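You operate a simulated robot arm through the tools that you are given. There is no shell and no other tool.

Carry out the task below with a simulated robot arm. There is one attempt and no reset: what you move stays moved.

JOB
Glue a stick across the board at each mark on the card.
Fine: one dab a mark; put the glue back in its cup.

It is judged by the outcome, as a careful person would: the job done as asked, and still so three seconds after it is handed in. It fails if anything else is knocked over, pushed out of place, dropped, spilled or broken.

ROBOT AND FRAMES
A 6-joint arm with a two-finger parallel gripper, fixed in place. Base frame: the origin is at the foot of the arm, x ahead of it, y to its left, z up; the work surface is at about z = 0. Lengths are in m, angles in degrees, forces in N, time in s.
With the tool pointing down near the work surface it reaches from about 0.14 to 0.58 m from the base axis. Its first joint turns from -66.0 to 66.0 degrees. Payload 2.1 kg.
The tool frame sits at the grasp point between the pads (the TCP): z along the fingers, y along the line on which they close. The tips reach 0.03 m beyond it. Largest opening 0.094 m; finger width 0.028, thickness 0.01; the body of the gripper, 0.05 by 0.096 m, starts 0.055 m behind the TCP.
Orientation is that of the tool frame in the base frame, as a unit quaternion [x, y, z, w]. With the fingers straight down and closing along the base's y, the tool's x points along the base's -x, its y along +y and its z along -z.

CONTROLS
- The arm moves only by the tool play_rows. Its argument "increments" is a list of rows, each an object (a shift or turn left out is 0, a gripper value left out holds the last) with "travel": the shift along the tool's x, y, z in cm, a list of three; "rot": the turn, a rotation vector about the tool's x, y, z in rad, a list of three; "jaw": the closure, from 0 (fully open) to 1 (shut). In form: [{"travel": [x, y, z], "rot": [rx, ry, rz], "jaw": jaw}, ...]. A call has 1 to 20 rows; each row is the pose to reach, as a shift and turn from the pose commanded when the call began, along the tool's axes at that moment. A row lasts 0.2 s, in which the tool goes at most 0.05 m and 8.6 degrees; a call with a longer step from one row to the next is refused whole, and so is a gripper value outside its range. Where a pose cannot be reached the arm comes as near as it can. A force on the tool above 60 N (or 10 N above the force at the start of the call, whichever is more), or a blocked arm, ends the call early, and 0.2 s more pass. The fingers move at their own pace (about 0.072 m/s each) and stop on an object; they squeeze with about 37 N. The grip force told is the motor's: it shows also when the fingers shut on nothing. Time passes only in rows, and 0.2 s behind the last, so rows that repeat a pose let the fingers close. It gives the time, the measured TCP pose, the force on the tool (base axes), the opening and the grip force at its end, in the units of the frame above (readings bear some noise), with the torque about the TCP (base axes, N m) and any sound that the robot's microphone picked up, and new pictures: "pictures" is both (left out), scene, wrist or none.
- Cameras (640 x 400 px; columns grow to the right, rows downward): "scene" is fixed at [0.0361, -0.3627, 0.4957]; the picture's right is [0.89, -0.45, 0.00], its down [-0.22, -0.44, -0.87] and it looks along [0.39, 0.78, -0.49] (base axes); focal length 302 px, centre (320, 200). "wrist" rides on the gripper at [0.076, 0.014, -0.102] in the tool frame; the picture's right is [-0.18, 0.98, 0.00], its down [-0.75, -0.14, -0.64] and it looks along [-0.63, -0.12, 0.77] (tool axes); focal length 243 px, centre (320, 200). There is no depth. A picture from a camera that has moved, and an enlarged one, comes with that camera's place and axes in the base frame and with its lens. The place of the scene camera against the robot may be out by one fixed shift of up to 0.012 m in any direction.
- inspect(camera, box): a new picture of the part [left, top, right, bottom] of that camera's present view, enlarged. It takes no simulated time.
- hand_in(): hands the job in; it is judged then, once.

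Nothing tells you positions but the pictures and the camera data. Unless the task says otherwise, let go and move clear before handing in.

The tools are called by a JSON object that holds its "name" and its "arguments". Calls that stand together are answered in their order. play_rows: Moves the arm, as the interface text tells. Its arguments: {"type":"object","properties":{"increments":{"type":"array","items":{"type":"object","properties":{"travel":{"type":"array","items":{"type":"number"}},"rot":{"type":"array","items":{"type":"number"}},"jaw":{"type":"number"}}}},"pictures":{"type":"string","enum":["both","scene","wrist","none"]}},"required":["increments"]} The other tools are called the same way: inspect (camera, box) takes an enlarged picture of a part of a camera's view; hand_in () hands the job in.

At the start:

```text
clock: 0.0
ee_pos: [0.2378, 0.1103, 0.3653]
orientation: [0.0, 1.0, 0.001, 0.0]
contact_force: [0.6, 0.7, -0.2]
moment: [-0.01, -0.02, 0.0]
finger_gap: 0.0943
grasp_force: 0.1
```

scene: 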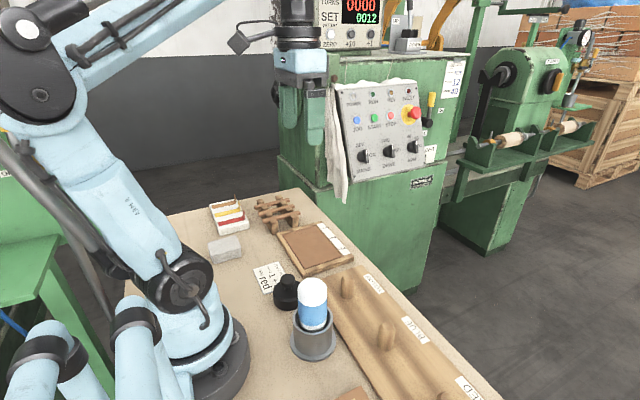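
wrist: 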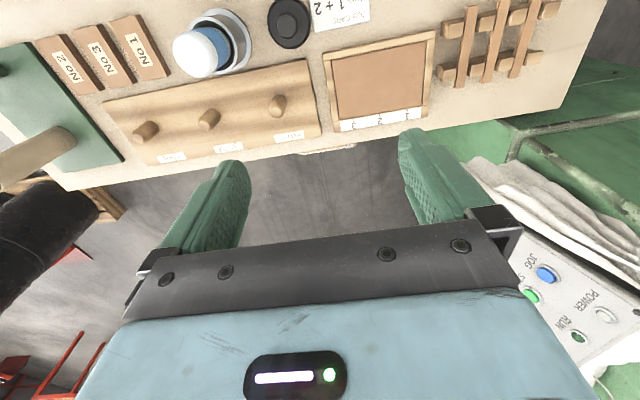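

I see a bench with a glue stick/bottle in a cup, a card, a framed board, sticks on a rack, pegs and numbered blocks. I'll enlarge the views before moving.

{"name": "inspect", "arguments": {"camera": "scene", "box": [190, 180, 370, 300]}}

{"name": "inspect", "arguments": {"camera": "scene", "box": [230, 250, 500, 400]}}

{"name": "inspect", "arguments": {"camera": "wrist", "box": [260, 0, 580, 160]}}

{"name": "inspect", "arguments": {"camera": "wrist", "box": [0, 0, 320, 190]}}

```text
3.33 times, centred on (280, 240) of scene
camera zoom: at [0.0361, -0.3627, 0.4957], right [0.89, -0.45, 0.0], down [-0.22, -0.44, -0.87], along [0.39, 0.78, -0.49], focal length 1008 px, centre (453, 67)
```

zoom: 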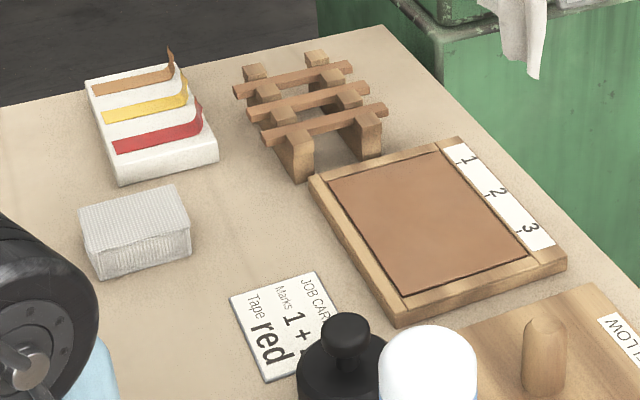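

```text
2.37 times, centred on (365, 325) of scene
camera zoom: at [0.0361, -0.3627, 0.4957], right [0.89, -0.45, 0.0], down [-0.22, -0.44, -0.87], along [0.39, 0.78, -0.49], focal length 717 px, centre (213, -96)
```

zoom: 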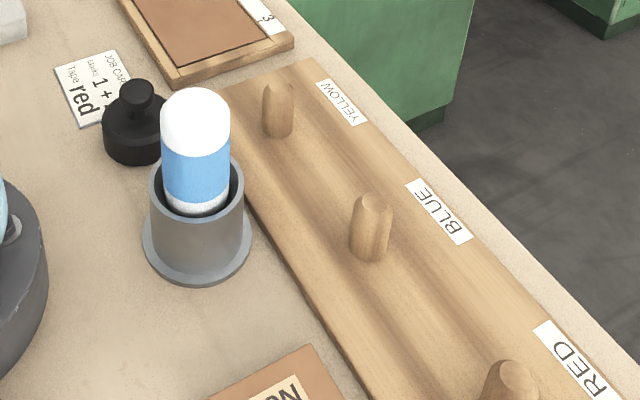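

```text
2.00 times, centred on (420, 80) of wrist
camera zoom: at [0.1626, 0.1255, 0.4667], right [0.18, 0.98, 0.0], down [0.75, -0.14, 0.64], along [0.63, -0.12, -0.77], focal length 485 px, centre (120, 440)
```

zoom: 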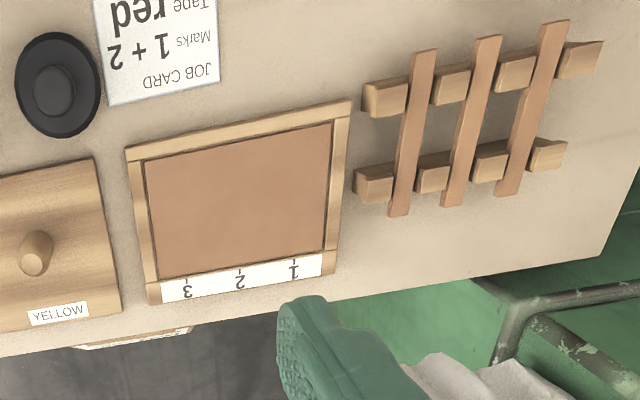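

```text
2.00 times, centred on (160, 95) of wrist
camera zoom: at [0.1626, 0.1255, 0.4667], right [0.18, 0.98, 0.0], down [0.75, -0.14, 0.64], along [0.63, -0.12, -0.77], focal length 485 px, centre (640, 410)
```

zoom: 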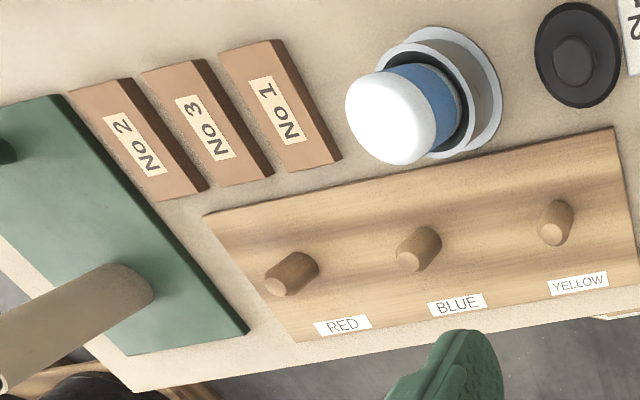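

The card says "Marks 1 + 2", and the board has marks 1, 2 and 3 along its far edge. I'll look closer at the glue, the sticks and the card.

{"name": "inspect", "arguments": {"camera": "scene", "box": [265, 260, 361, 370]}}

{"name": "inspect", "arguments": {"camera": "scene", "box": [250, 190, 360, 280]}}

{"name": "inspect", "arguments": {"camera": "wrist", "box": [160, 0, 300, 90]}}

{"name": "inspect", "arguments": {"camera": "wrist", "box": [420, 0, 580, 110]}}

```text
3.64 times, centred on (313, 315) of scene
camera zoom: at [0.0361, -0.3627, 0.4957], right [0.89, -0.45, 0.0], down [-0.22, -0.44, -0.87], along [0.39, 0.78, -0.49], focal length 1100 px, centre (346, -218)
```

zoom: 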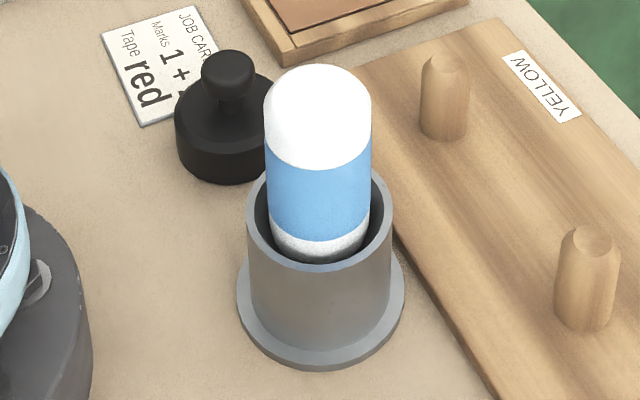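

```text
4.44 times, centred on (305, 235) of scene
camera zoom: at [0.0361, -0.3627, 0.4957], right [0.89, -0.45, 0.0], down [-0.22, -0.44, -0.87], along [0.39, 0.78, -0.49], focal length 1344 px, centre (387, 44)
```

zoom: 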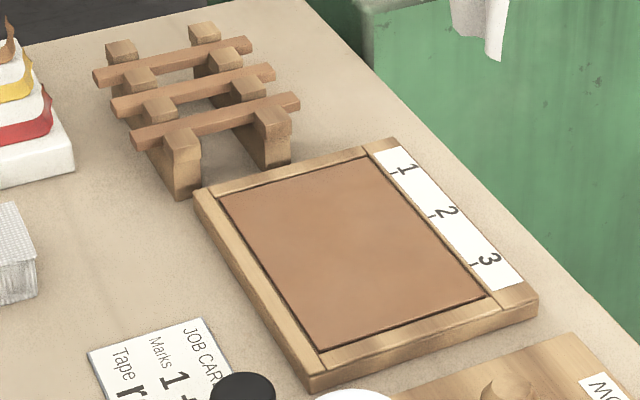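

```text
4.44 times, centred on (230, 45) of wrist
camera zoom: at [0.1626, 0.1255, 0.4667], right [0.18, 0.98, 0.0], down [0.75, -0.14, 0.64], along [0.63, -0.12, -0.77], focal length 1078 px, centre (720, 889)
```

zoom: 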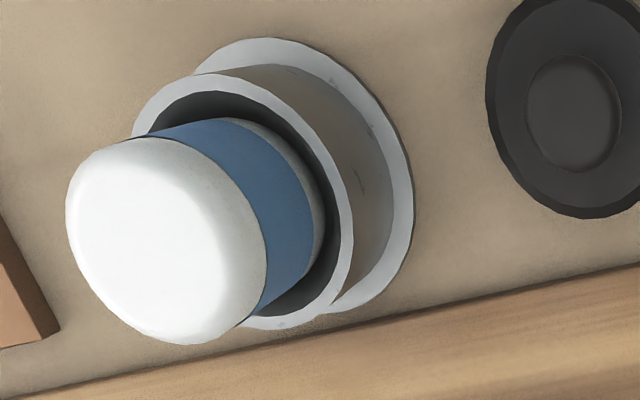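

```text
3.64 times, centred on (500, 55) of wrist
camera zoom: at [0.1626, 0.1255, 0.4667], right [0.18, 0.98, 0.0], down [0.75, -0.14, 0.64], along [0.63, -0.12, -0.77], focal length 882 px, centre (-334, 727)
```

zoom: 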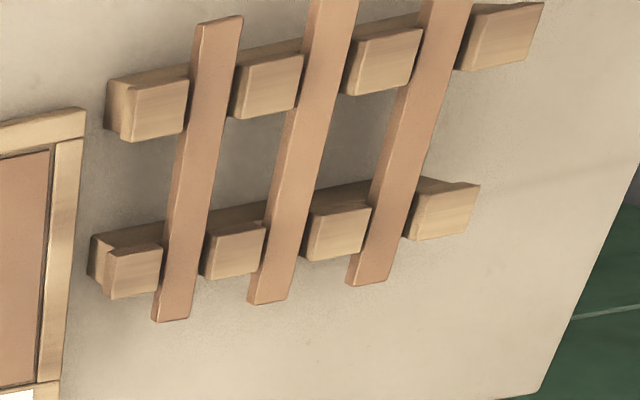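

Two sticks are needed, at marks 1 and 2. The sticks lie in a notched rack left of the board. I'll move above the rack to measure it.

{"name": "play_rows", "arguments": {"increments": [{"travel": [-0.3, 3.5, 1.5]}, {"travel": [-0.7, 7.5, 3.5]}, {"travel": [-1.1, 11.5, 6]}, {"travel": [-1.5, 15.5, 8.5]}, {"travel": [-1.9, 19, 11]}, {"travel": [-2.2, 22.5, 13.5]}, {"travel": [-2.2, 22.5, 14.5]}]}}

```text
clock: 1.6
ee_pos: [0.2618, 0.3359, 0.2192]
orientation: [0.0, 1.0, 0.001, 0.001]
contact_force: [-0.1, 0.3, 0.0]
moment: [0.0, -0.02, -0.01]
finger_gap: 0.0939
grasp_force: 0.1
camera wrist: at [0.1854, 0.351, 0.321], right [0.18, 0.98, 0.0], down [0.75, -0.14, 0.64], along [0.63, -0.12, -0.77], focal length 243 px, centre (320, 200)
```

scene: 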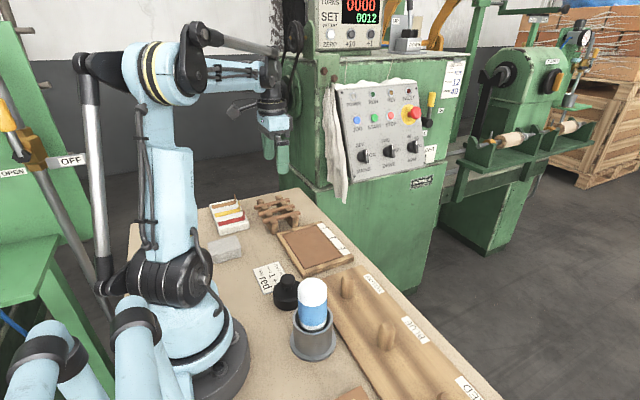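
wrist: 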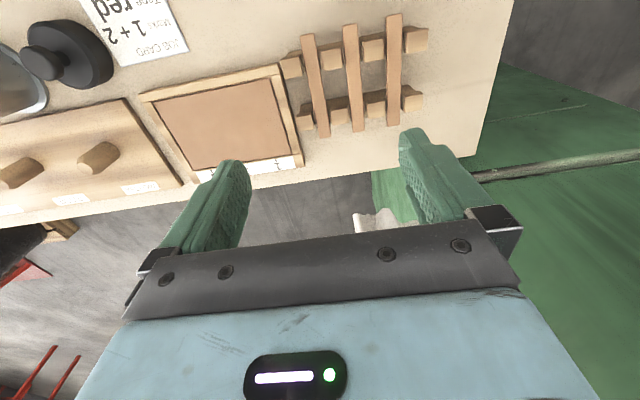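

The gripper is above the rack. I'll enlarge the rack and board to measure them.

{"name": "inspect", "arguments": {"camera": "wrist", "box": [270, 0, 440, 150]}}

{"name": "inspect", "arguments": {"camera": "wrist", "box": [120, 50, 320, 200]}}

{"name": "inspect", "arguments": {"camera": "scene", "box": [245, 180, 315, 240]}}

```text
2.67 times, centred on (355, 75) of wrist
camera zoom: at [0.1854, 0.351, 0.321], right [0.18, 0.98, 0.0], down [0.75, -0.14, 0.64], along [0.63, -0.12, -0.77], focal length 647 px, centre (227, 533)
```

zoom: 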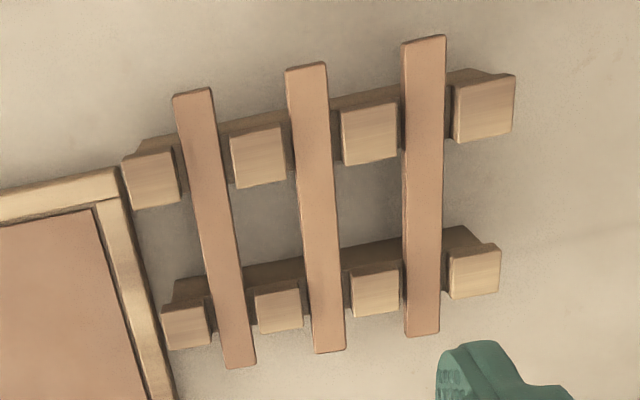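

```text
2.67 times, centred on (220, 125) of wrist
camera zoom: at [0.1854, 0.351, 0.321], right [0.18, 0.98, 0.0], down [0.75, -0.14, 0.64], along [0.63, -0.12, -0.77], focal length 647 px, centre (587, 400)
```

zoom: 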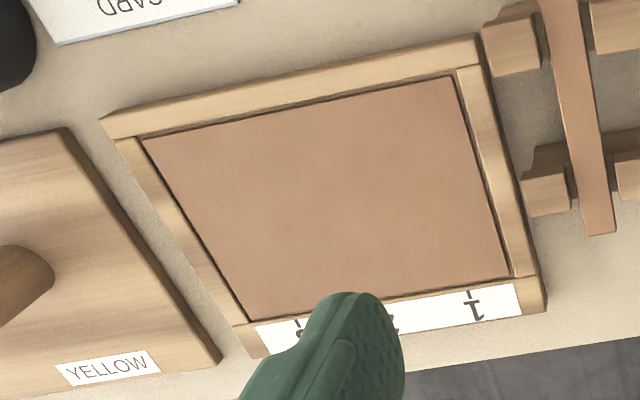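

```text
6.67 times, centred on (280, 210) of scene
camera zoom: at [0.0361, -0.3627, 0.4957], right [0.89, -0.45, 0.0], down [-0.22, -0.44, -0.87], along [0.39, 0.78, -0.49], focal length 2016 px, centre (587, 133)
```

zoom: 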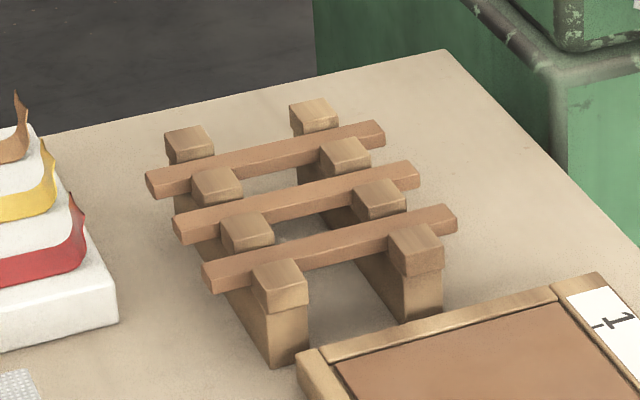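

Sticks lie along x, at y ≈ 0.333, 0.375 and 0.417, with tops near z ≈ 0.033. I'll move over the board next to measure its marks and the surface closely.

{"name": "play_rows", "arguments": {"increments": [{"travel": [1.3, -3.8, 0.7]}, {"travel": [2.8, -7.6, 1.4]}, {"travel": [4.2, -11.1, 2.0]}], "pictures": "wrist"}}

```text
clock: 2.4
ee_pos: [0.2185, 0.2243, 0.1978]
orientation: [0.0, 1.0, 0.001, 0.0]
contact_force: [-0.3, 0.3, -0.7]
moment: [0.02, -0.01, 0.03]
finger_gap: 0.094
grasp_force: 0.1
camera wrist: at [0.1426, 0.2395, 0.3008], right [0.18, 0.98, 0.0], down [0.75, -0.14, 0.64], along [0.63, -0.12, -0.77], focal length 243 px, centre (320, 200)
```

wrist: 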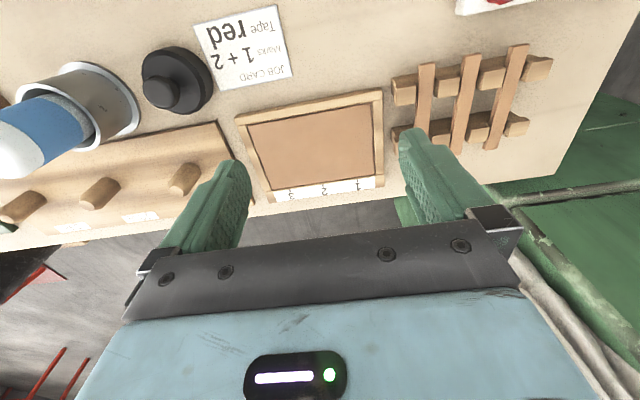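

{"name": "inspect", "arguments": {"camera": "wrist", "box": [225, 80, 395, 210]}}

{"name": "inspect", "arguments": {"camera": "wrist", "box": [190, 0, 300, 95]}}

{"name": "inspect", "arguments": {"camera": "wrist", "box": [380, 30, 560, 160]}}

{"name": "inspect", "arguments": {"camera": "wrist", "box": [0, 50, 220, 230]}}

```text
3.08 times, centred on (310, 145) of wrist
camera zoom: at [0.1426, 0.2395, 0.3008], right [0.18, 0.98, 0.0], down [0.75, -0.14, 0.64], along [0.63, -0.12, -0.77], focal length 746 px, centre (351, 369)
```

zoom: 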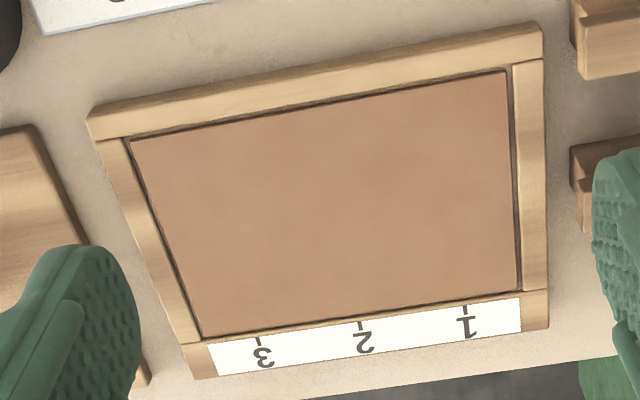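

```text
4.21 times, centred on (245, 48) of wrist
camera zoom: at [0.1426, 0.2395, 0.3008], right [0.18, 0.98, 0.0], down [0.75, -0.14, 0.64], along [0.63, -0.12, -0.77], focal length 1022 px, centre (636, 842)
```

zoom: 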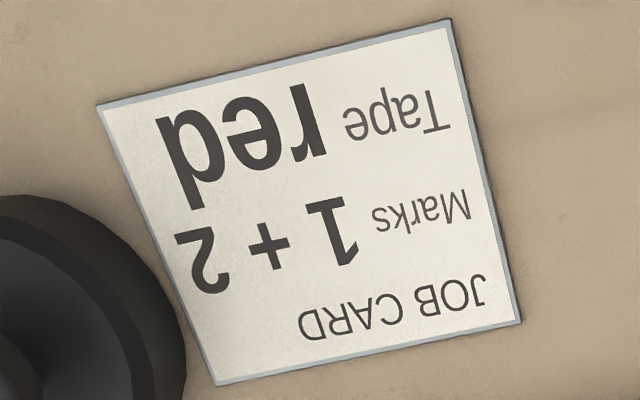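

```text
3.08 times, centred on (470, 95) of wrist
camera zoom: at [0.1426, 0.2395, 0.3008], right [0.18, 0.98, 0.0], down [0.75, -0.14, 0.64], along [0.63, -0.12, -0.77], focal length 746 px, centre (-142, 523)
```

zoom: 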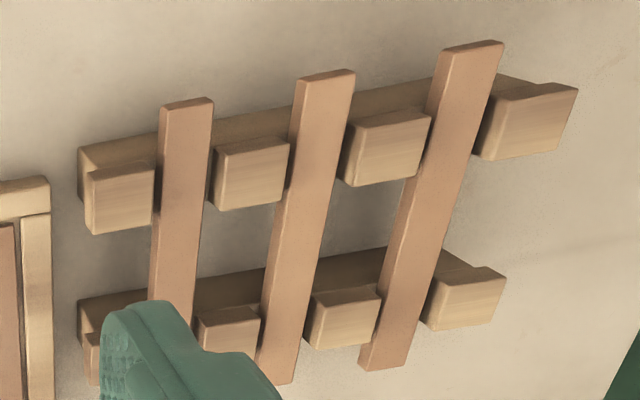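

```text
2.22 times, centred on (110, 140) of wrist
camera zoom: at [0.1426, 0.2395, 0.3008], right [0.18, 0.98, 0.0], down [0.75, -0.14, 0.64], along [0.63, -0.12, -0.77], focal length 539 px, centre (787, 333)
```

zoom: 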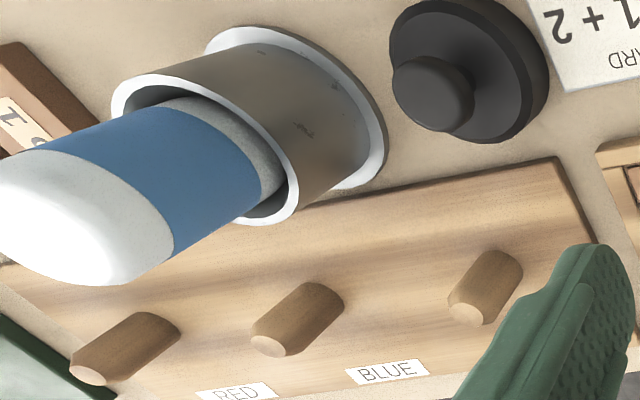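

The card reads "Marks 1 + 2" (its tape line isn't part of this job). Mark 1 is at y≈0.255, mark 2 at y≈0.206, and the panel centre is at x≈0.296. The glue cup is at about (0.187, -0.034), so I'll go above it and look.

{"name": "play_rows", "arguments": {"increments": [{"travel": [0.3, -1.0, -4]}, {"travel": [0.8, -5.0, -6]}, {"travel": [1.3, -9.5, -6]}, {"travel": [1.8, -14.0, -6]}, {"travel": [2.4, -18.5, -6]}, {"travel": [2.9, -23, -6]}, {"travel": [3.15, -25.8, -6]}, {"travel": [3.15, -25.8, -6]}]}}

```text
clock: 4.2
ee_pos: [0.1853, -0.0324, 0.258]
orientation: [0.0, 1.0, 0.0, 0.0]
contact_force: [-0.1, -0.6, -0.4]
moment: [-0.02, 0.03, 0.05]
finger_gap: 0.0939
grasp_force: 0.2
camera wrist: at [0.1092, -0.0181, 0.3605], right [0.18, 0.98, 0.0], down [0.75, -0.14, 0.64], along [0.63, -0.12, -0.77], focal length 243 px, centre (320, 200)
```

scene: 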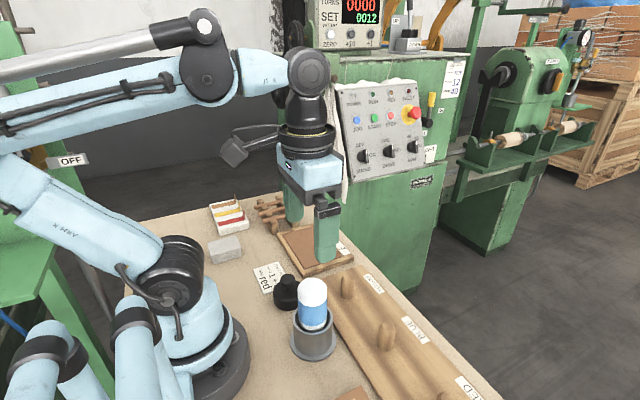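
wrist: 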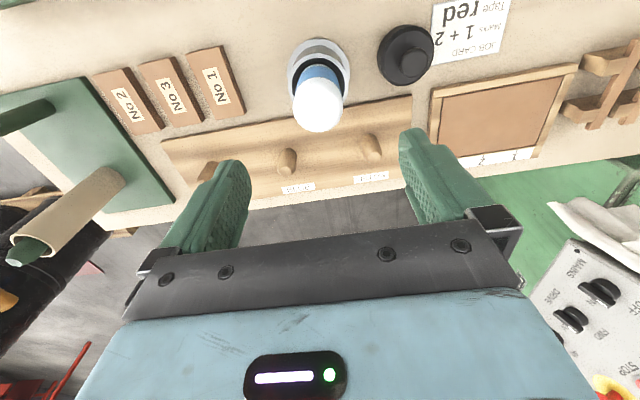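

{"name": "inspect", "arguments": {"camera": "wrist", "box": [260, 20, 380, 140]}}

{"name": "inspect", "arguments": {"camera": "scene", "box": [260, 190, 380, 370]}}

```text
3.33 times, centred on (320, 80) of wrist
camera zoom: at [0.1092, -0.0181, 0.3605], right [0.18, 0.98, 0.0], down [0.75, -0.14, 0.64], along [0.63, -0.12, -0.77], focal length 809 px, centre (320, 600)
```

zoom: 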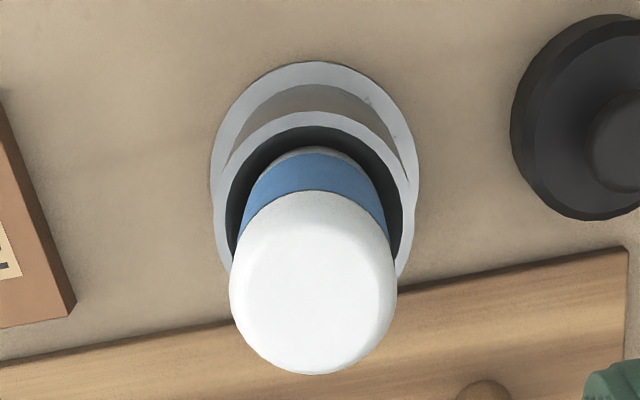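

```text
2.22 times, centred on (320, 280) of scene
camera zoom: at [0.0361, -0.3627, 0.4957], right [0.89, -0.45, 0.0], down [-0.22, -0.44, -0.87], along [0.39, 0.78, -0.49], focal length 672 px, centre (320, 22)
```

zoom: 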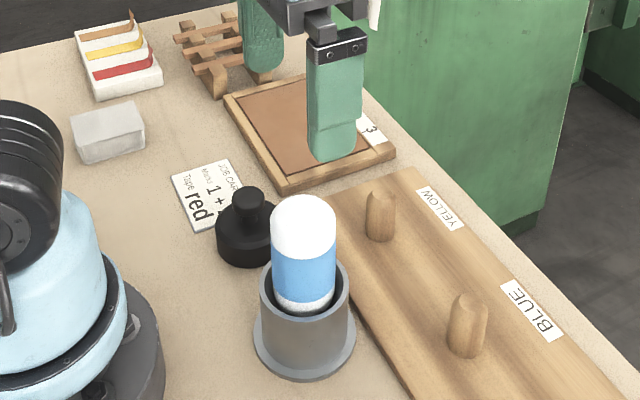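

The glue bottle stands at about (0.184, -0.034) with its top near z≈0.15, and it's centred under the gripper. I'll lower straight down around its blue band.

{"name": "play_rows", "arguments": {"increments": [{"travel": [0.13, -0.16, 4]}, {"travel": [0.13, -0.16, 8]}, {"travel": [0.13, -0.16, 11.5]}, {"travel": [0.13, -0.16, 13.5]}, {"travel": [0.13, -0.16, 15.0]}, {"travel": [0.13, -0.16, 15.0]}]}}

```text
clock: 5.6
ee_pos: [0.1819, -0.0329, 0.1085]
orientation: [0.0, 1.0, 0.001, 0.0]
contact_force: [0.4, -0.3, -0.7]
moment: [0.03, 0.01, -0.02]
finger_gap: 0.0942
grasp_force: 0.0
camera wrist: at [0.1073, -0.0192, 0.2111], right [0.18, 0.98, 0.0], down [0.75, -0.14, 0.64], along [0.63, -0.12, -0.77], focal length 243 px, centre (320, 200)
```

scene: 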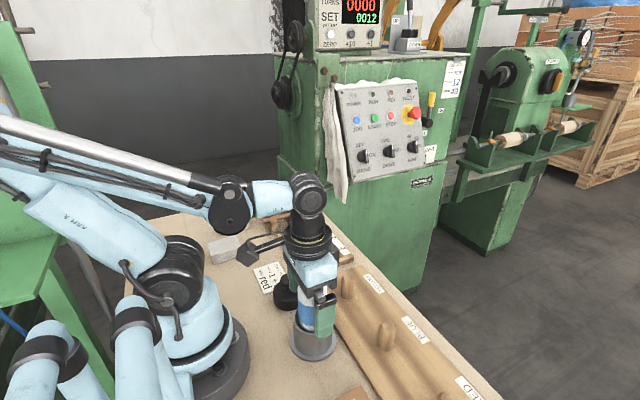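
wrist: 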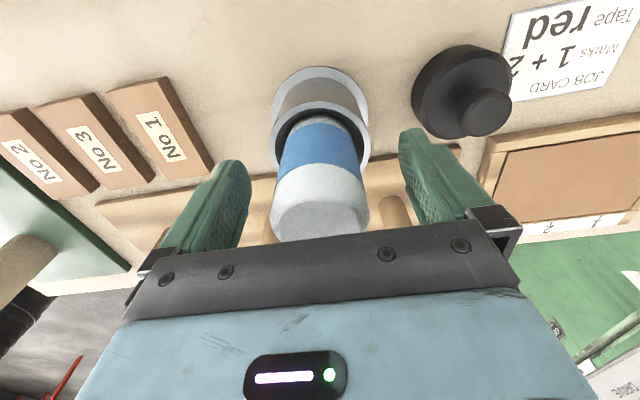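

The bottle sits centred between the pads. I'll close on it now.

{"name": "play_rows", "arguments": {"increments": [{"jaw": 0.6}, {"jaw": 0.6}, {"jaw": 0.6}, {"jaw": 0.6}]}}

```text
clock: 6.6
ee_pos: [0.1827, -0.034, 0.1077]
orientation: [0.0, 1.0, -0.001, 0.0]
contact_force: [-0.2, -6.6, 3.3]
moment: [-0.36, -0.03, -0.05]
finger_gap: 0.0494
grasp_force: 37.4
camera wrist: at [0.1073, -0.0195, 0.2113], right [0.18, 0.98, 0.0], down [0.75, -0.14, 0.64], along [0.63, -0.12, -0.77], focal length 243 px, centre (320, 200)
```

scene: 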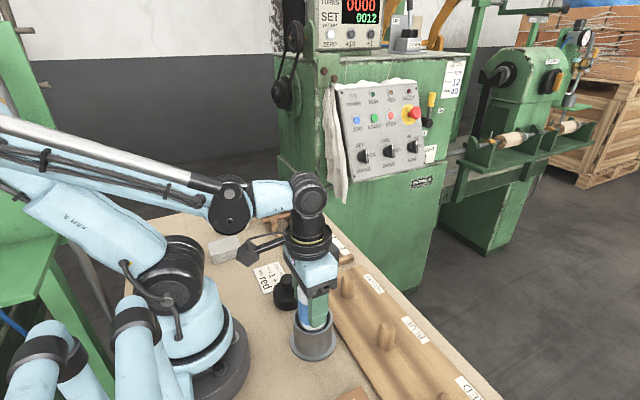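
wrist: 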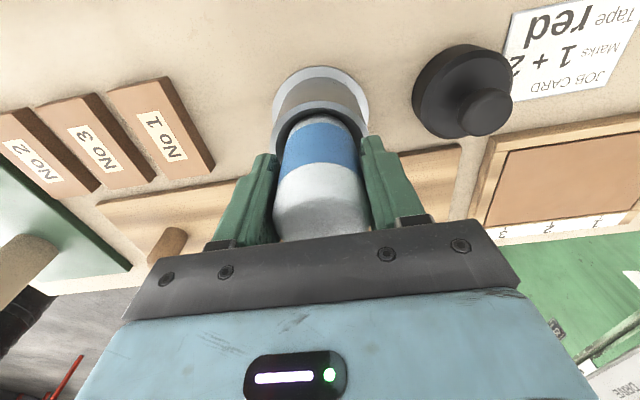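

The bottle is held, with a small sideways load of about 6 N. I'll ease that off with a tiny shift, then lift slowly and check that the cup stays put.

{"name": "play_rows", "arguments": {"increments": [{"travel": [0, -0.1, 0]}, {"travel": [0, -0.1, 0]}], "pictures": "none"}}

```text
clock: 7.2
ee_pos: [0.1831, -0.0349, 0.1078]
orientation: [0.0, 1.0, 0.001, 0.0]
contact_force: [-6.3, 2.7, 1.8]
moment: [0.1, 0.39, -0.03]
finger_gap: 0.0493
grasp_force: 37.5
```

{"name": "play_rows", "arguments": {"increments": [{"travel": [0, -0.02, -0.7]}, {"travel": [0, -0.02, -1.5]}, {"travel": [0, -0.02, -3]}, {"travel": [0, -0.02, -5]}, {"travel": [0, -0.02, -7.5]}, {"travel": [0, -0.02, -10]}, {"travel": [0, -0.02, -12]}, {"travel": [0, -0.02, -12]}]}}

```text
clock: 9.0
ee_pos: [0.186, -0.0364, 0.2283]
orientation: [0.0, 1.0, 0.0, 0.0]
contact_force: [-0.2, -0.2, -1.9]
moment: [0.02, -0.01, 0.0]
finger_gap: 0.0494
grasp_force: 37.5
camera wrist: at [0.11, -0.0216, 0.3311], right [0.18, 0.98, 0.0], down [0.75, -0.14, 0.64], along [0.63, -0.12, -0.77], focal length 243 px, centre (320, 200)
```

scene: 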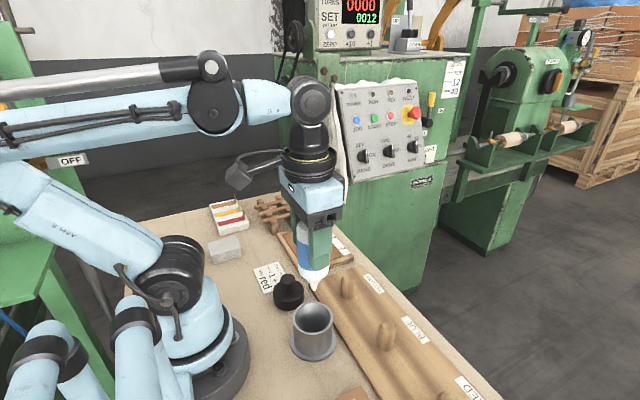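
wrist: 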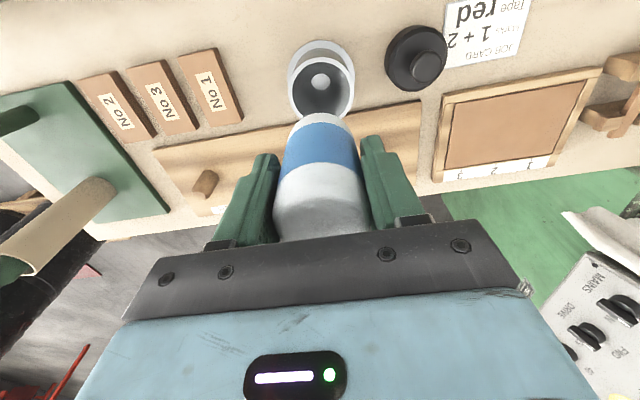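

{"name": "inspect", "arguments": {"camera": "scene", "box": [265, 200, 375, 370]}}

{"name": "inspect", "arguments": {"camera": "wrist", "box": [250, 20, 390, 250]}}

```text
2.35 times, centred on (320, 285) of scene
camera zoom: at [0.0361, -0.3627, 0.4957], right [0.89, -0.45, 0.0], down [-0.22, -0.44, -0.87], along [0.39, 0.78, -0.49], focal length 712 px, centre (320, 0)
```

zoom: 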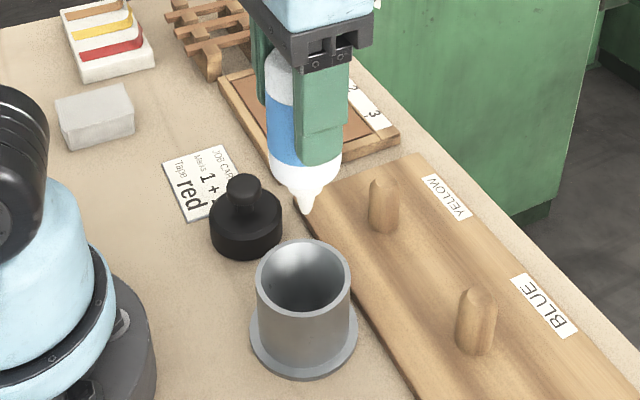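

```text
1.74 times, centred on (320, 135) of wrist
camera zoom: at [0.11, -0.0216, 0.3311], right [0.18, 0.98, 0.0], down [0.75, -0.14, 0.64], along [0.63, -0.12, -0.77], focal length 422 px, centre (320, 313)
```

zoom: 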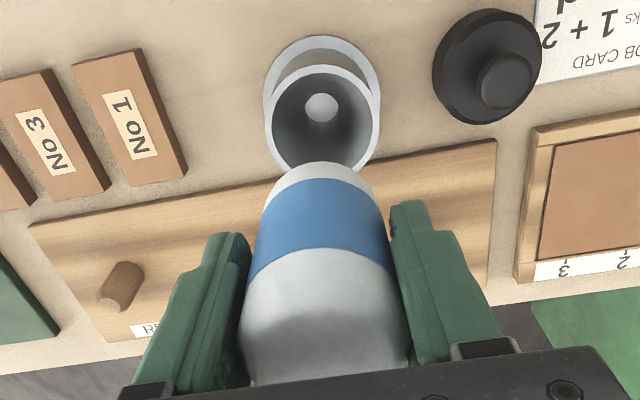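

The bottle is nozzle-down, with the tip about 0.106 m below the TCP, and the cup stayed in place. Next I'll carry it across to a point above mark 1 at mid-panel (0.296, 0.255).

{"name": "play_rows", "arguments": {"increments": [{"travel": [-1.0, 2.8, 0]}, {"travel": [-2.6, 7.0, 0]}, {"travel": [-4.2, 11.2, 0]}, {"travel": [-5.8, 15.4, 0]}, {"travel": [-7.4, 19.6, 0]}, {"travel": [-9.0, 23.8, 0]}, {"travel": [-10.4, 27.5, 0]}, {"travel": [-11.0, 29.1, 0]}, {"travel": [-11.0, 29.1, 0]}]}}

```text
clock: 11.0
ee_pos: [0.2941, 0.2568, 0.2302]
orientation: [0.0, 1.0, 0.001, 0.001]
contact_force: [0.2, 0.4, -0.9]
moment: [-0.05, 0.02, 0.04]
finger_gap: 0.0493
grasp_force: 36.5
camera wrist: at [0.2184, 0.2713, 0.3321], right [0.18, 0.98, 0.0], down [0.75, -0.14, 0.64], along [0.63, -0.12, -0.77], focal length 243 px, centre (320, 200)
```

scene: 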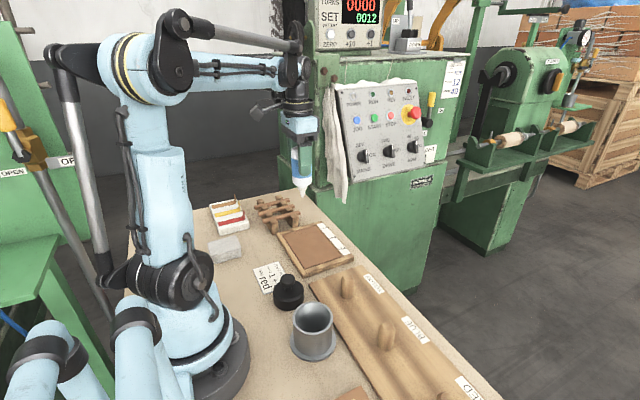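
wrist: 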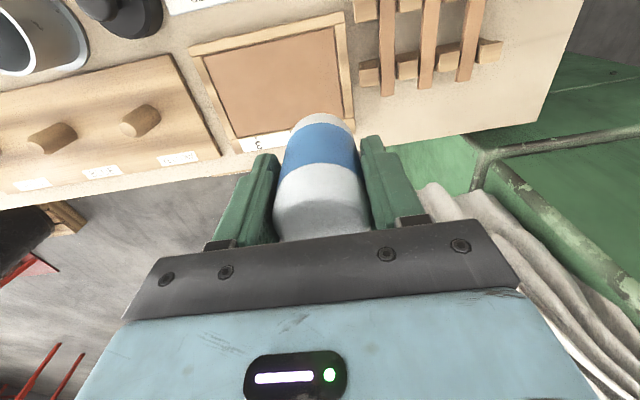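

{"name": "inspect", "arguments": {"camera": "scene", "box": [250, 110, 370, 280]}}

```text
2.35 times, centred on (310, 195) of scene
camera zoom: at [0.0361, -0.3627, 0.4957], right [0.89, -0.45, 0.0], down [-0.22, -0.44, -0.87], along [0.39, 0.78, -0.49], focal length 712 px, centre (344, 212)
```

zoom: 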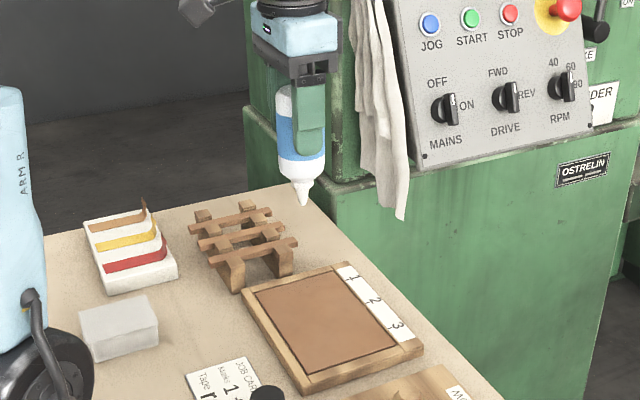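

The tip is above mark 1's line. I'll lower most of the way, stopping about a centimetre above the panel, then check.

{"name": "play_rows", "arguments": {"increments": [{"travel": [-0.2, -0.15, 2.5]}, {"travel": [-0.2, -0.15, 5.5]}, {"travel": [-0.2, -0.15, 8]}, {"travel": [-0.2, -0.15, 9.5]}, {"travel": [-0.2, -0.15, 9.5]}]}}

{"name": "inspect", "arguments": {"camera": "scene", "box": [270, 190, 360, 280]}}

```text
clock: 12.2
ee_pos: [0.2964, 0.2532, 0.1345]
orientation: [0.0, 1.0, 0.001, 0.0]
contact_force: [-0.3, 0.8, -1.2]
moment: [0.02, 0.01, 0.0]
finger_gap: 0.0491
grasp_force: 37.0
camera wrist: at [0.221, 0.2676, 0.2372], right [0.18, 0.98, 0.0], down [0.75, -0.14, 0.64], along [0.63, -0.12, -0.77], focal length 243 px, centre (320, 200)
```

scene: 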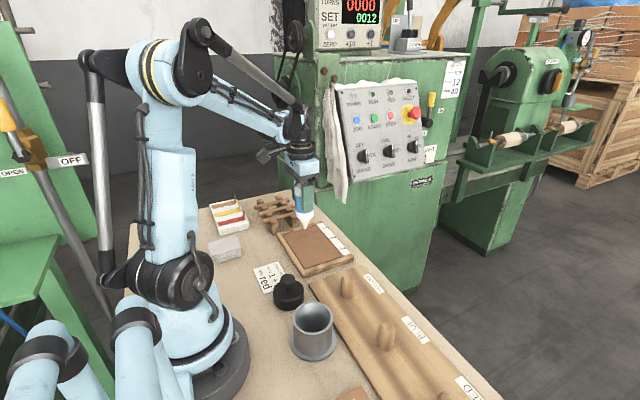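
wrist: 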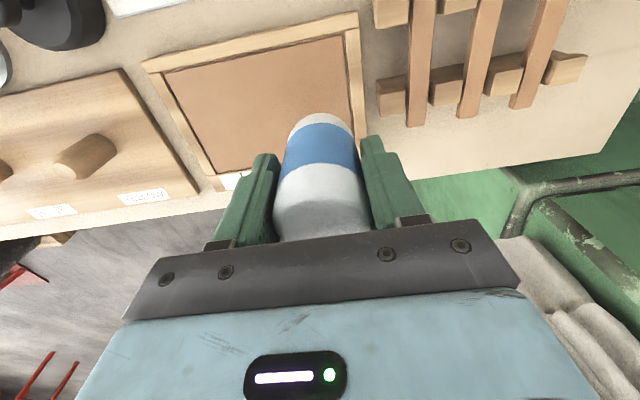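

```text
4.44 times, centred on (315, 235) of scene
camera zoom: at [0.0361, -0.3627, 0.4957], right [0.89, -0.45, 0.0], down [-0.22, -0.44, -0.87], along [0.39, 0.78, -0.49], focal length 1344 px, centre (342, 44)
```

zoom: 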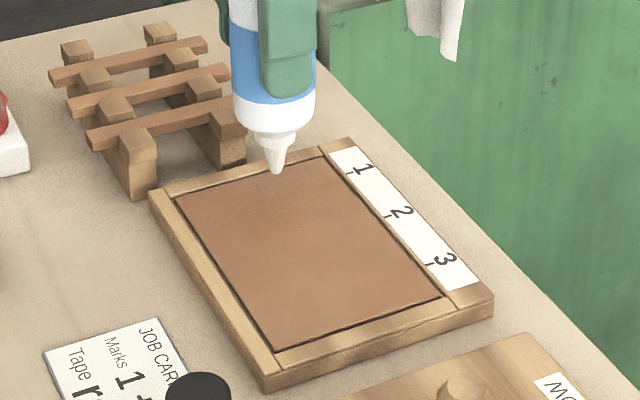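

The tip hangs about 16 mm above the panel on mark 1's line, a few mm far in x. I'll nudge it back in x and lower to a few mm above the panel.

{"name": "play_rows", "arguments": {"increments": [{"travel": [0.4, 0.05, 0.4]}, {"travel": [0.4, 0.05, 0.9]}, {"travel": [0.4, 0.05, 0.9]}], "pictures": "none"}}

{"name": "inspect", "arguments": {"camera": "scene", "box": [280, 200, 345, 250]}}

```text
clock: 13.0
ee_pos: [0.2941, 0.2535, 0.1268]
orientation: [0.0, 1.0, 0.002, 0.0]
contact_force: [0.0, -0.9, -1.8]
moment: [0.0, 0.04, 0.0]
finger_gap: 0.0492
grasp_force: 36.9
```

```text
8.00 times, centred on (312, 225) of scene
camera zoom: at [0.0361, -0.3627, 0.4957], right [0.89, -0.45, 0.0], down [-0.22, -0.44, -0.87], along [0.39, 0.78, -0.49], focal length 2420 px, centre (380, 0)
```

zoom: 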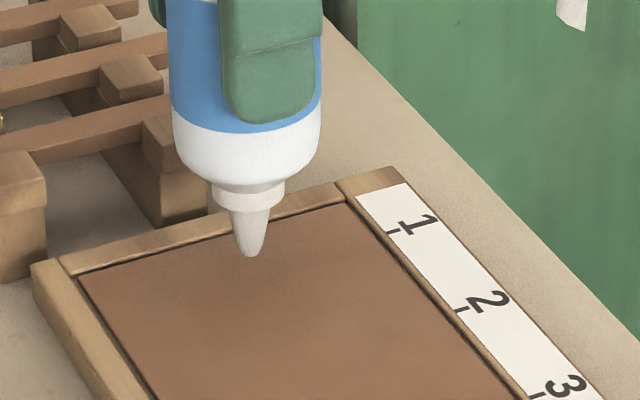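

The gap is about 6 mm and the tip is on line. I'll descend in small steps and watch the force.

{"name": "play_rows", "arguments": {"increments": [{"travel": [0.1, 0, 0.15]}, {"travel": [0.1, 0, 0.3]}], "pictures": "none"}}

{"name": "inspect", "arguments": {"camera": "scene", "box": [280, 200, 345, 250]}}

```text
clock: 13.6
ee_pos: [0.2911, 0.2534, 0.1226]
orientation: [0.0, 1.0, 0.0, 0.0]
contact_force: [0.0, 0.2, -1.2]
moment: [0.05, 0.01, -0.01]
finger_gap: 0.0492
grasp_force: 37.4
```

```text
8.00 times, centred on (312, 225) of scene
camera zoom: at [0.0361, -0.3627, 0.4957], right [0.89, -0.45, 0.0], down [-0.22, -0.44, -0.87], along [0.39, 0.78, -0.49], focal length 2420 px, centre (380, 0)
```

zoom: 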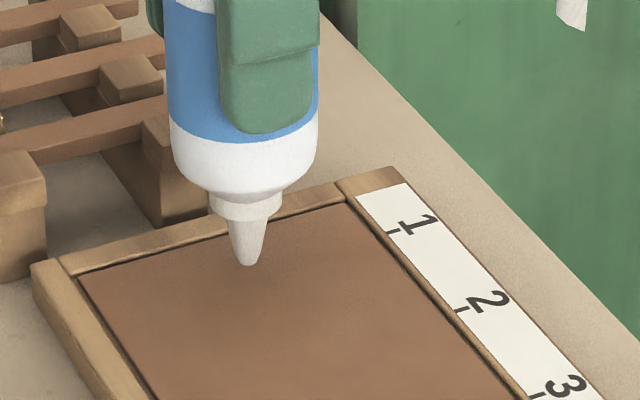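

{"name": "play_rows", "arguments": {"increments": [{"travel": [0, 0, 0.1]}], "pictures": "none"}}

```text
clock: 14.0
ee_pos: [0.2927, 0.2557, 0.1224]
orientation: [0.0, 1.0, 0.001, 0.0]
contact_force: [-0.6, -0.3, -1.1]
moment: [0.03, 0.03, -0.02]
finger_gap: 0.0493
grasp_force: 36.8
```

{"name": "play_rows", "arguments": {"increments": [{"travel": [0, 0, 0.1]}], "pictures": "none"}}

{"name": "inspect", "arguments": {"camera": "scene", "box": [280, 200, 345, 250]}}

```text
clock: 14.4
ee_pos: [0.2916, 0.2556, 0.1205]
orientation: [0.0, 1.0, 0.002, 0.0]
contact_force: [-0.3, -0.1, -1.4]
moment: [-0.01, 0.0, 0.01]
finger_gap: 0.0491
grasp_force: 37.0
```

```text
8.00 times, centred on (312, 225) of scene
camera zoom: at [0.0361, -0.3627, 0.4957], right [0.89, -0.45, 0.0], down [-0.22, -0.44, -0.87], along [0.39, 0.78, -0.49], focal length 2420 px, centre (380, 0)
```

zoom: 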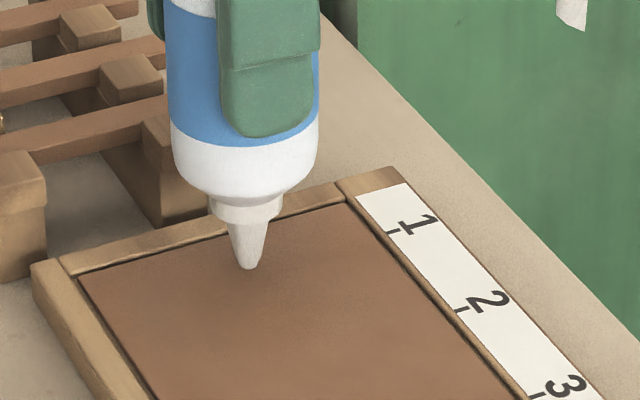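

{"name": "play_rows", "arguments": {"increments": [{"travel": [0, 0, 0.1]}], "pictures": "none"}}

{"name": "inspect", "arguments": {"camera": "scene", "box": [290, 220, 330, 245]}}

```text
clock: 14.8
ee_pos: [0.2938, 0.2536, 0.1197]
orientation: [0.0, 1.0, 0.001, 0.0]
contact_force: [0.9, 0.2, -0.7]
moment: [-0.03, 0.01, 0.03]
finger_gap: 0.0494
grasp_force: 37.4
```

```text
16.00 times, centred on (310, 232) of scene
camera zoom: at [0.0361, -0.3627, 0.4957], right [0.89, -0.45, 0.0], down [-0.22, -0.44, -0.87], along [0.39, 0.78, -0.49], focal length 4839 px, centre (480, -320)
```

zoom: 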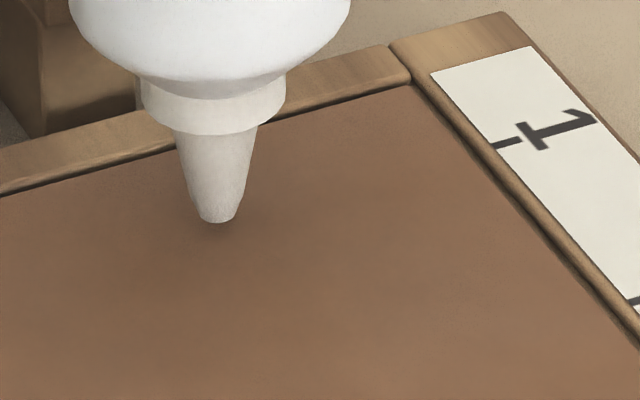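

{"name": "play_rows", "arguments": {"increments": [{"travel": [0, 0, 0.08]}], "pictures": "none"}}

{"name": "inspect", "arguments": {"camera": "scene", "box": [290, 220, 330, 245]}}

```text
clock: 15.2
ee_pos: [0.2929, 0.2552, 0.1189]
orientation: [-0.001, 1.0, 0.001, 0.0]
contact_force: [0.7, -0.3, -1.3]
moment: [0.01, 0.0, -0.04]
finger_gap: 0.0491
grasp_force: 37.0
```

```text
16.00 times, centred on (310, 232) of scene
camera zoom: at [0.0361, -0.3627, 0.4957], right [0.89, -0.45, 0.0], down [-0.22, -0.44, -0.87], along [0.39, 0.78, -0.49], focal length 4839 px, centre (480, -320)
```

zoom: 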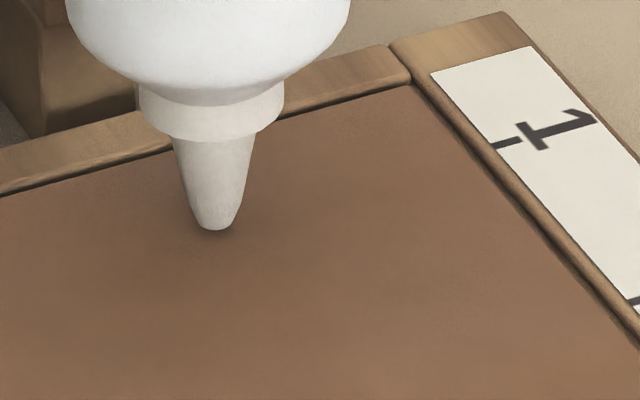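

{"name": "play_rows", "arguments": {"increments": [{"travel": [0, 0, 0.08]}], "pictures": "none"}}

{"name": "inspect", "arguments": {"camera": "scene", "box": [290, 220, 330, 245]}}

```text
clock: 15.6
ee_pos: [0.2915, 0.2551, 0.1188]
orientation: [0.0, 1.0, 0.001, -0.001]
contact_force: [-0.3, -0.8, -2.0]
moment: [0.01, 0.01, -0.02]
finger_gap: 0.0491
grasp_force: 36.7
```

```text
16.00 times, centred on (310, 232) of scene
camera zoom: at [0.0361, -0.3627, 0.4957], right [0.89, -0.45, 0.0], down [-0.22, -0.44, -0.87], along [0.39, 0.78, -0.49], focal length 4839 px, centre (480, -320)
```

zoom: 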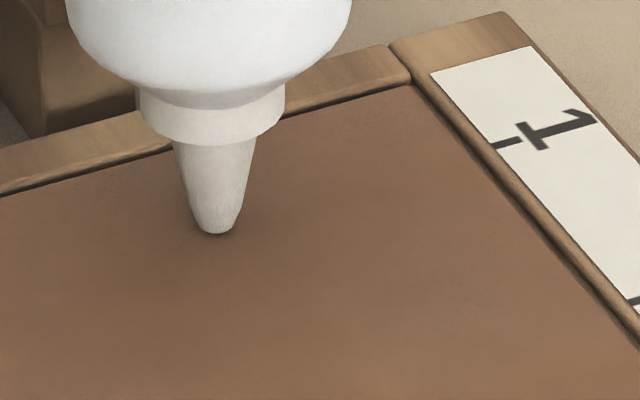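

{"name": "play_rows", "arguments": {"increments": [{"travel": [0, 0, 0.08]}], "pictures": "none"}}

{"name": "inspect", "arguments": {"camera": "scene", "box": [290, 220, 330, 245]}}

```text
clock: 16.0
ee_pos: [0.2919, 0.2549, 0.1175]
orientation: [0.0, 1.0, 0.002, 0.0]
contact_force: [-0.1, -0.5, -1.9]
moment: [0.0, 0.04, 0.02]
finger_gap: 0.0493
grasp_force: 36.8
```

```text
16.00 times, centred on (310, 232) of scene
camera zoom: at [0.0361, -0.3627, 0.4957], right [0.89, -0.45, 0.0], down [-0.22, -0.44, -0.87], along [0.39, 0.78, -0.49], focal length 4839 px, centre (480, -320)
```

zoom: 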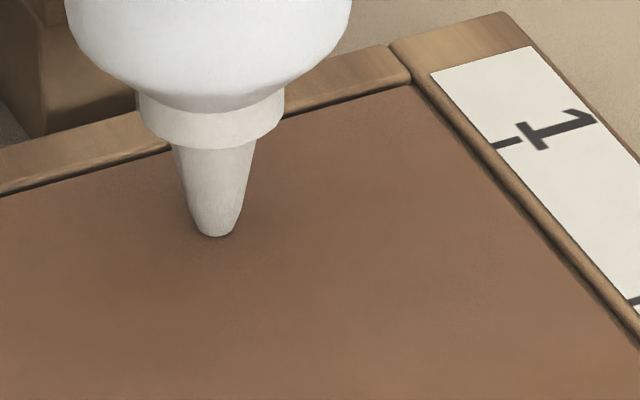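

{"name": "play_rows", "arguments": {"increments": [{"travel": [0, 0, 0.08]}], "pictures": "none"}}

{"name": "inspect", "arguments": {"camera": "scene", "box": [290, 220, 330, 245]}}

```text
clock: 16.4
ee_pos: [0.2908, 0.2556, 0.1177]
orientation: [0.0, 1.0, 0.0, 0.0]
contact_force: [0.0, 0.0, 2.3]
moment: [-0.08, -0.06, 0.01]
finger_gap: 0.0492
grasp_force: 36.9
```

```text
16.00 times, centred on (310, 232) of scene
camera zoom: at [0.0361, -0.3627, 0.4957], right [0.89, -0.45, 0.0], down [-0.22, -0.44, -0.87], along [0.39, 0.78, -0.49], focal length 4839 px, centre (480, -320)
```

zoom: 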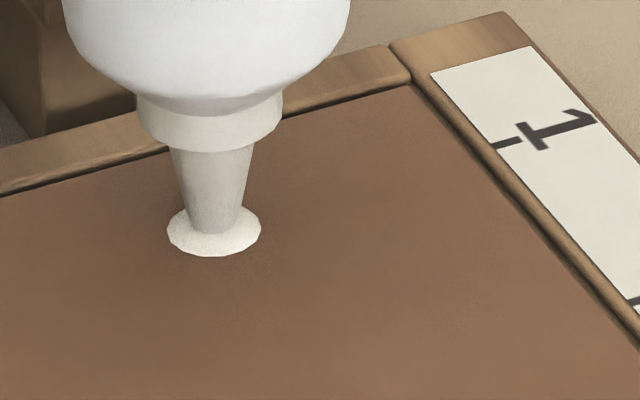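

A dab appeared at mark 1 as the tip touched. I'll lift straight up now, then go to mark 2.

{"name": "play_rows", "arguments": {"increments": [{"travel": [0, 0, -1.5]}, {"travel": [0, 0, -4]}, {"travel": [0, -2.4, -4]}, {"travel": [0, -4.85, -4]}, {"travel": [0, -4.85, -4]}]}}

{"name": "inspect", "arguments": {"camera": "scene", "box": [280, 200, 345, 250]}}

```text
clock: 17.6
ee_pos: [0.2932, 0.2055, 0.1559]
orientation: [0.0, 1.0, 0.001, 0.0]
contact_force: [0.1, 0.1, -1.7]
moment: [0.01, 0.05, -0.02]
finger_gap: 0.049
grasp_force: 37.0
camera wrist: at [0.2179, 0.2205, 0.2583], right [0.18, 0.98, 0.0], down [0.75, -0.14, 0.64], along [0.63, -0.12, -0.77], focal length 243 px, centre (320, 200)
```

scene: 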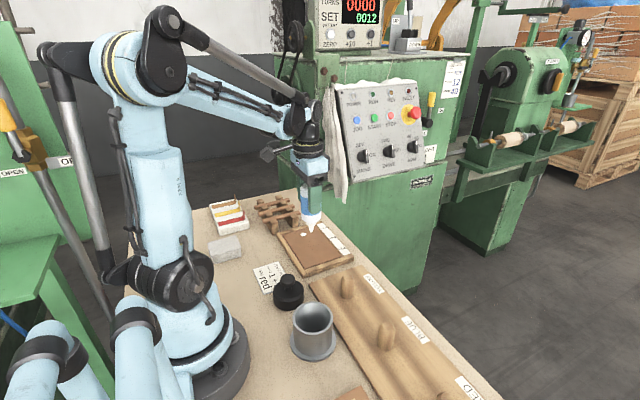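
wrist: 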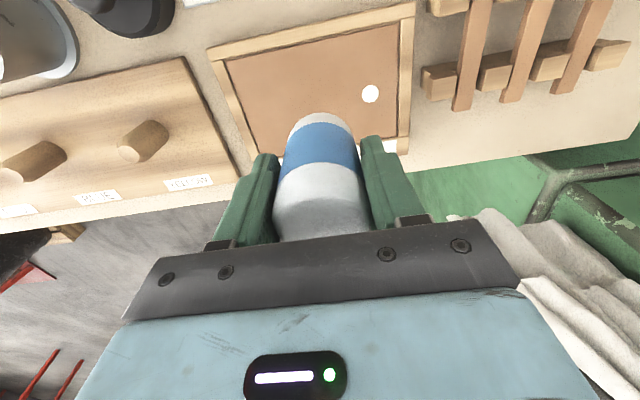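

```text
8.00 times, centred on (312, 225) of scene
camera zoom: at [0.0361, -0.3627, 0.4957], right [0.89, -0.45, 0.0], down [-0.22, -0.44, -0.87], along [0.39, 0.78, -0.49], focal length 2420 px, centre (380, 0)
```

zoom: 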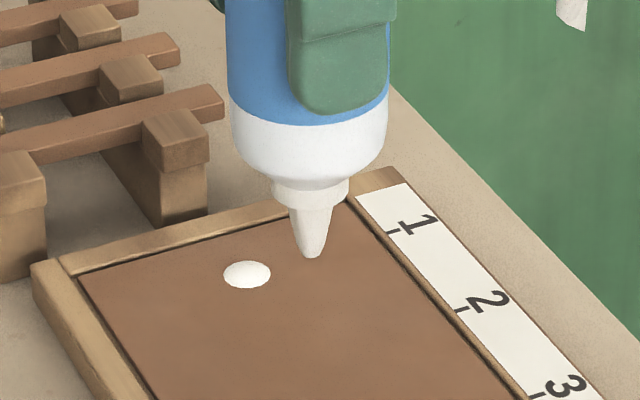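

The dab sits at about (0.297, 0.2555), right at mark 1. I'll lower at mark 2, stopping a few mm short.

{"name": "play_rows", "arguments": {"increments": [{"travel": [0, 0, 1.5]}, {"travel": [0, 0, 2.8]}, {"travel": [0, 0, 3.5]}, {"travel": [0, 0, 3.5]}], "pictures": "none"}}

{"name": "inspect", "arguments": {"camera": "scene", "box": [290, 220, 346, 255]}}

```text
clock: 18.6
ee_pos: [0.2938, 0.2063, 0.1217]
orientation: [0.0, 1.0, 0.001, 0.0]
contact_force: [-0.1, 0.4, -1.2]
moment: [0.0, 0.0, -0.03]
finger_gap: 0.0493
grasp_force: 37.0
```

```text
11.43 times, centred on (318, 238) of scene
camera zoom: at [0.0361, -0.3627, 0.4957], right [0.89, -0.45, 0.0], down [-0.22, -0.44, -0.87], along [0.39, 0.78, -0.49], focal length 3456 px, centre (343, -229)
```

zoom: 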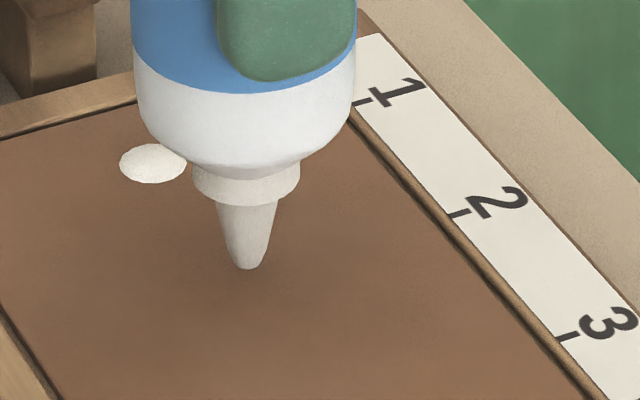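

{"name": "play_rows", "arguments": {"increments": [{"travel": [0, 0, 0.12]}, {"travel": [0, 0, 0.25]}], "pictures": "none"}}

{"name": "inspect", "arguments": {"camera": "scene", "box": [290, 220, 346, 255]}}

```text
clock: 19.2
ee_pos: [0.2929, 0.2056, 0.1186]
orientation: [0.0, 1.0, 0.001, 0.0]
contact_force: [0.3, -0.4, -0.8]
moment: [0.01, 0.02, 0.0]
finger_gap: 0.0492
grasp_force: 37.5
```

```text
11.43 times, centred on (318, 238) of scene
camera zoom: at [0.0361, -0.3627, 0.4957], right [0.89, -0.45, 0.0], down [-0.22, -0.44, -0.87], along [0.39, 0.78, -0.49], focal length 3456 px, centre (343, -229)
```

zoom: 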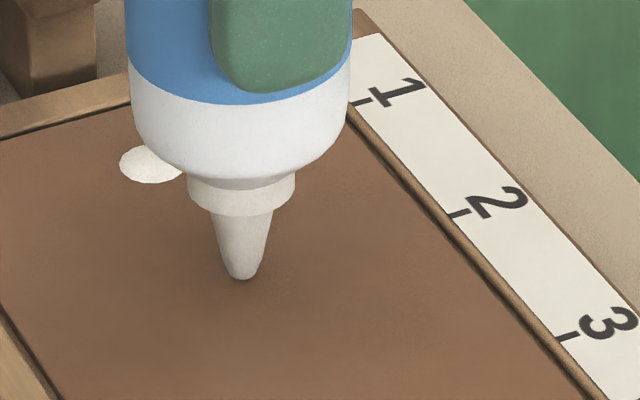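

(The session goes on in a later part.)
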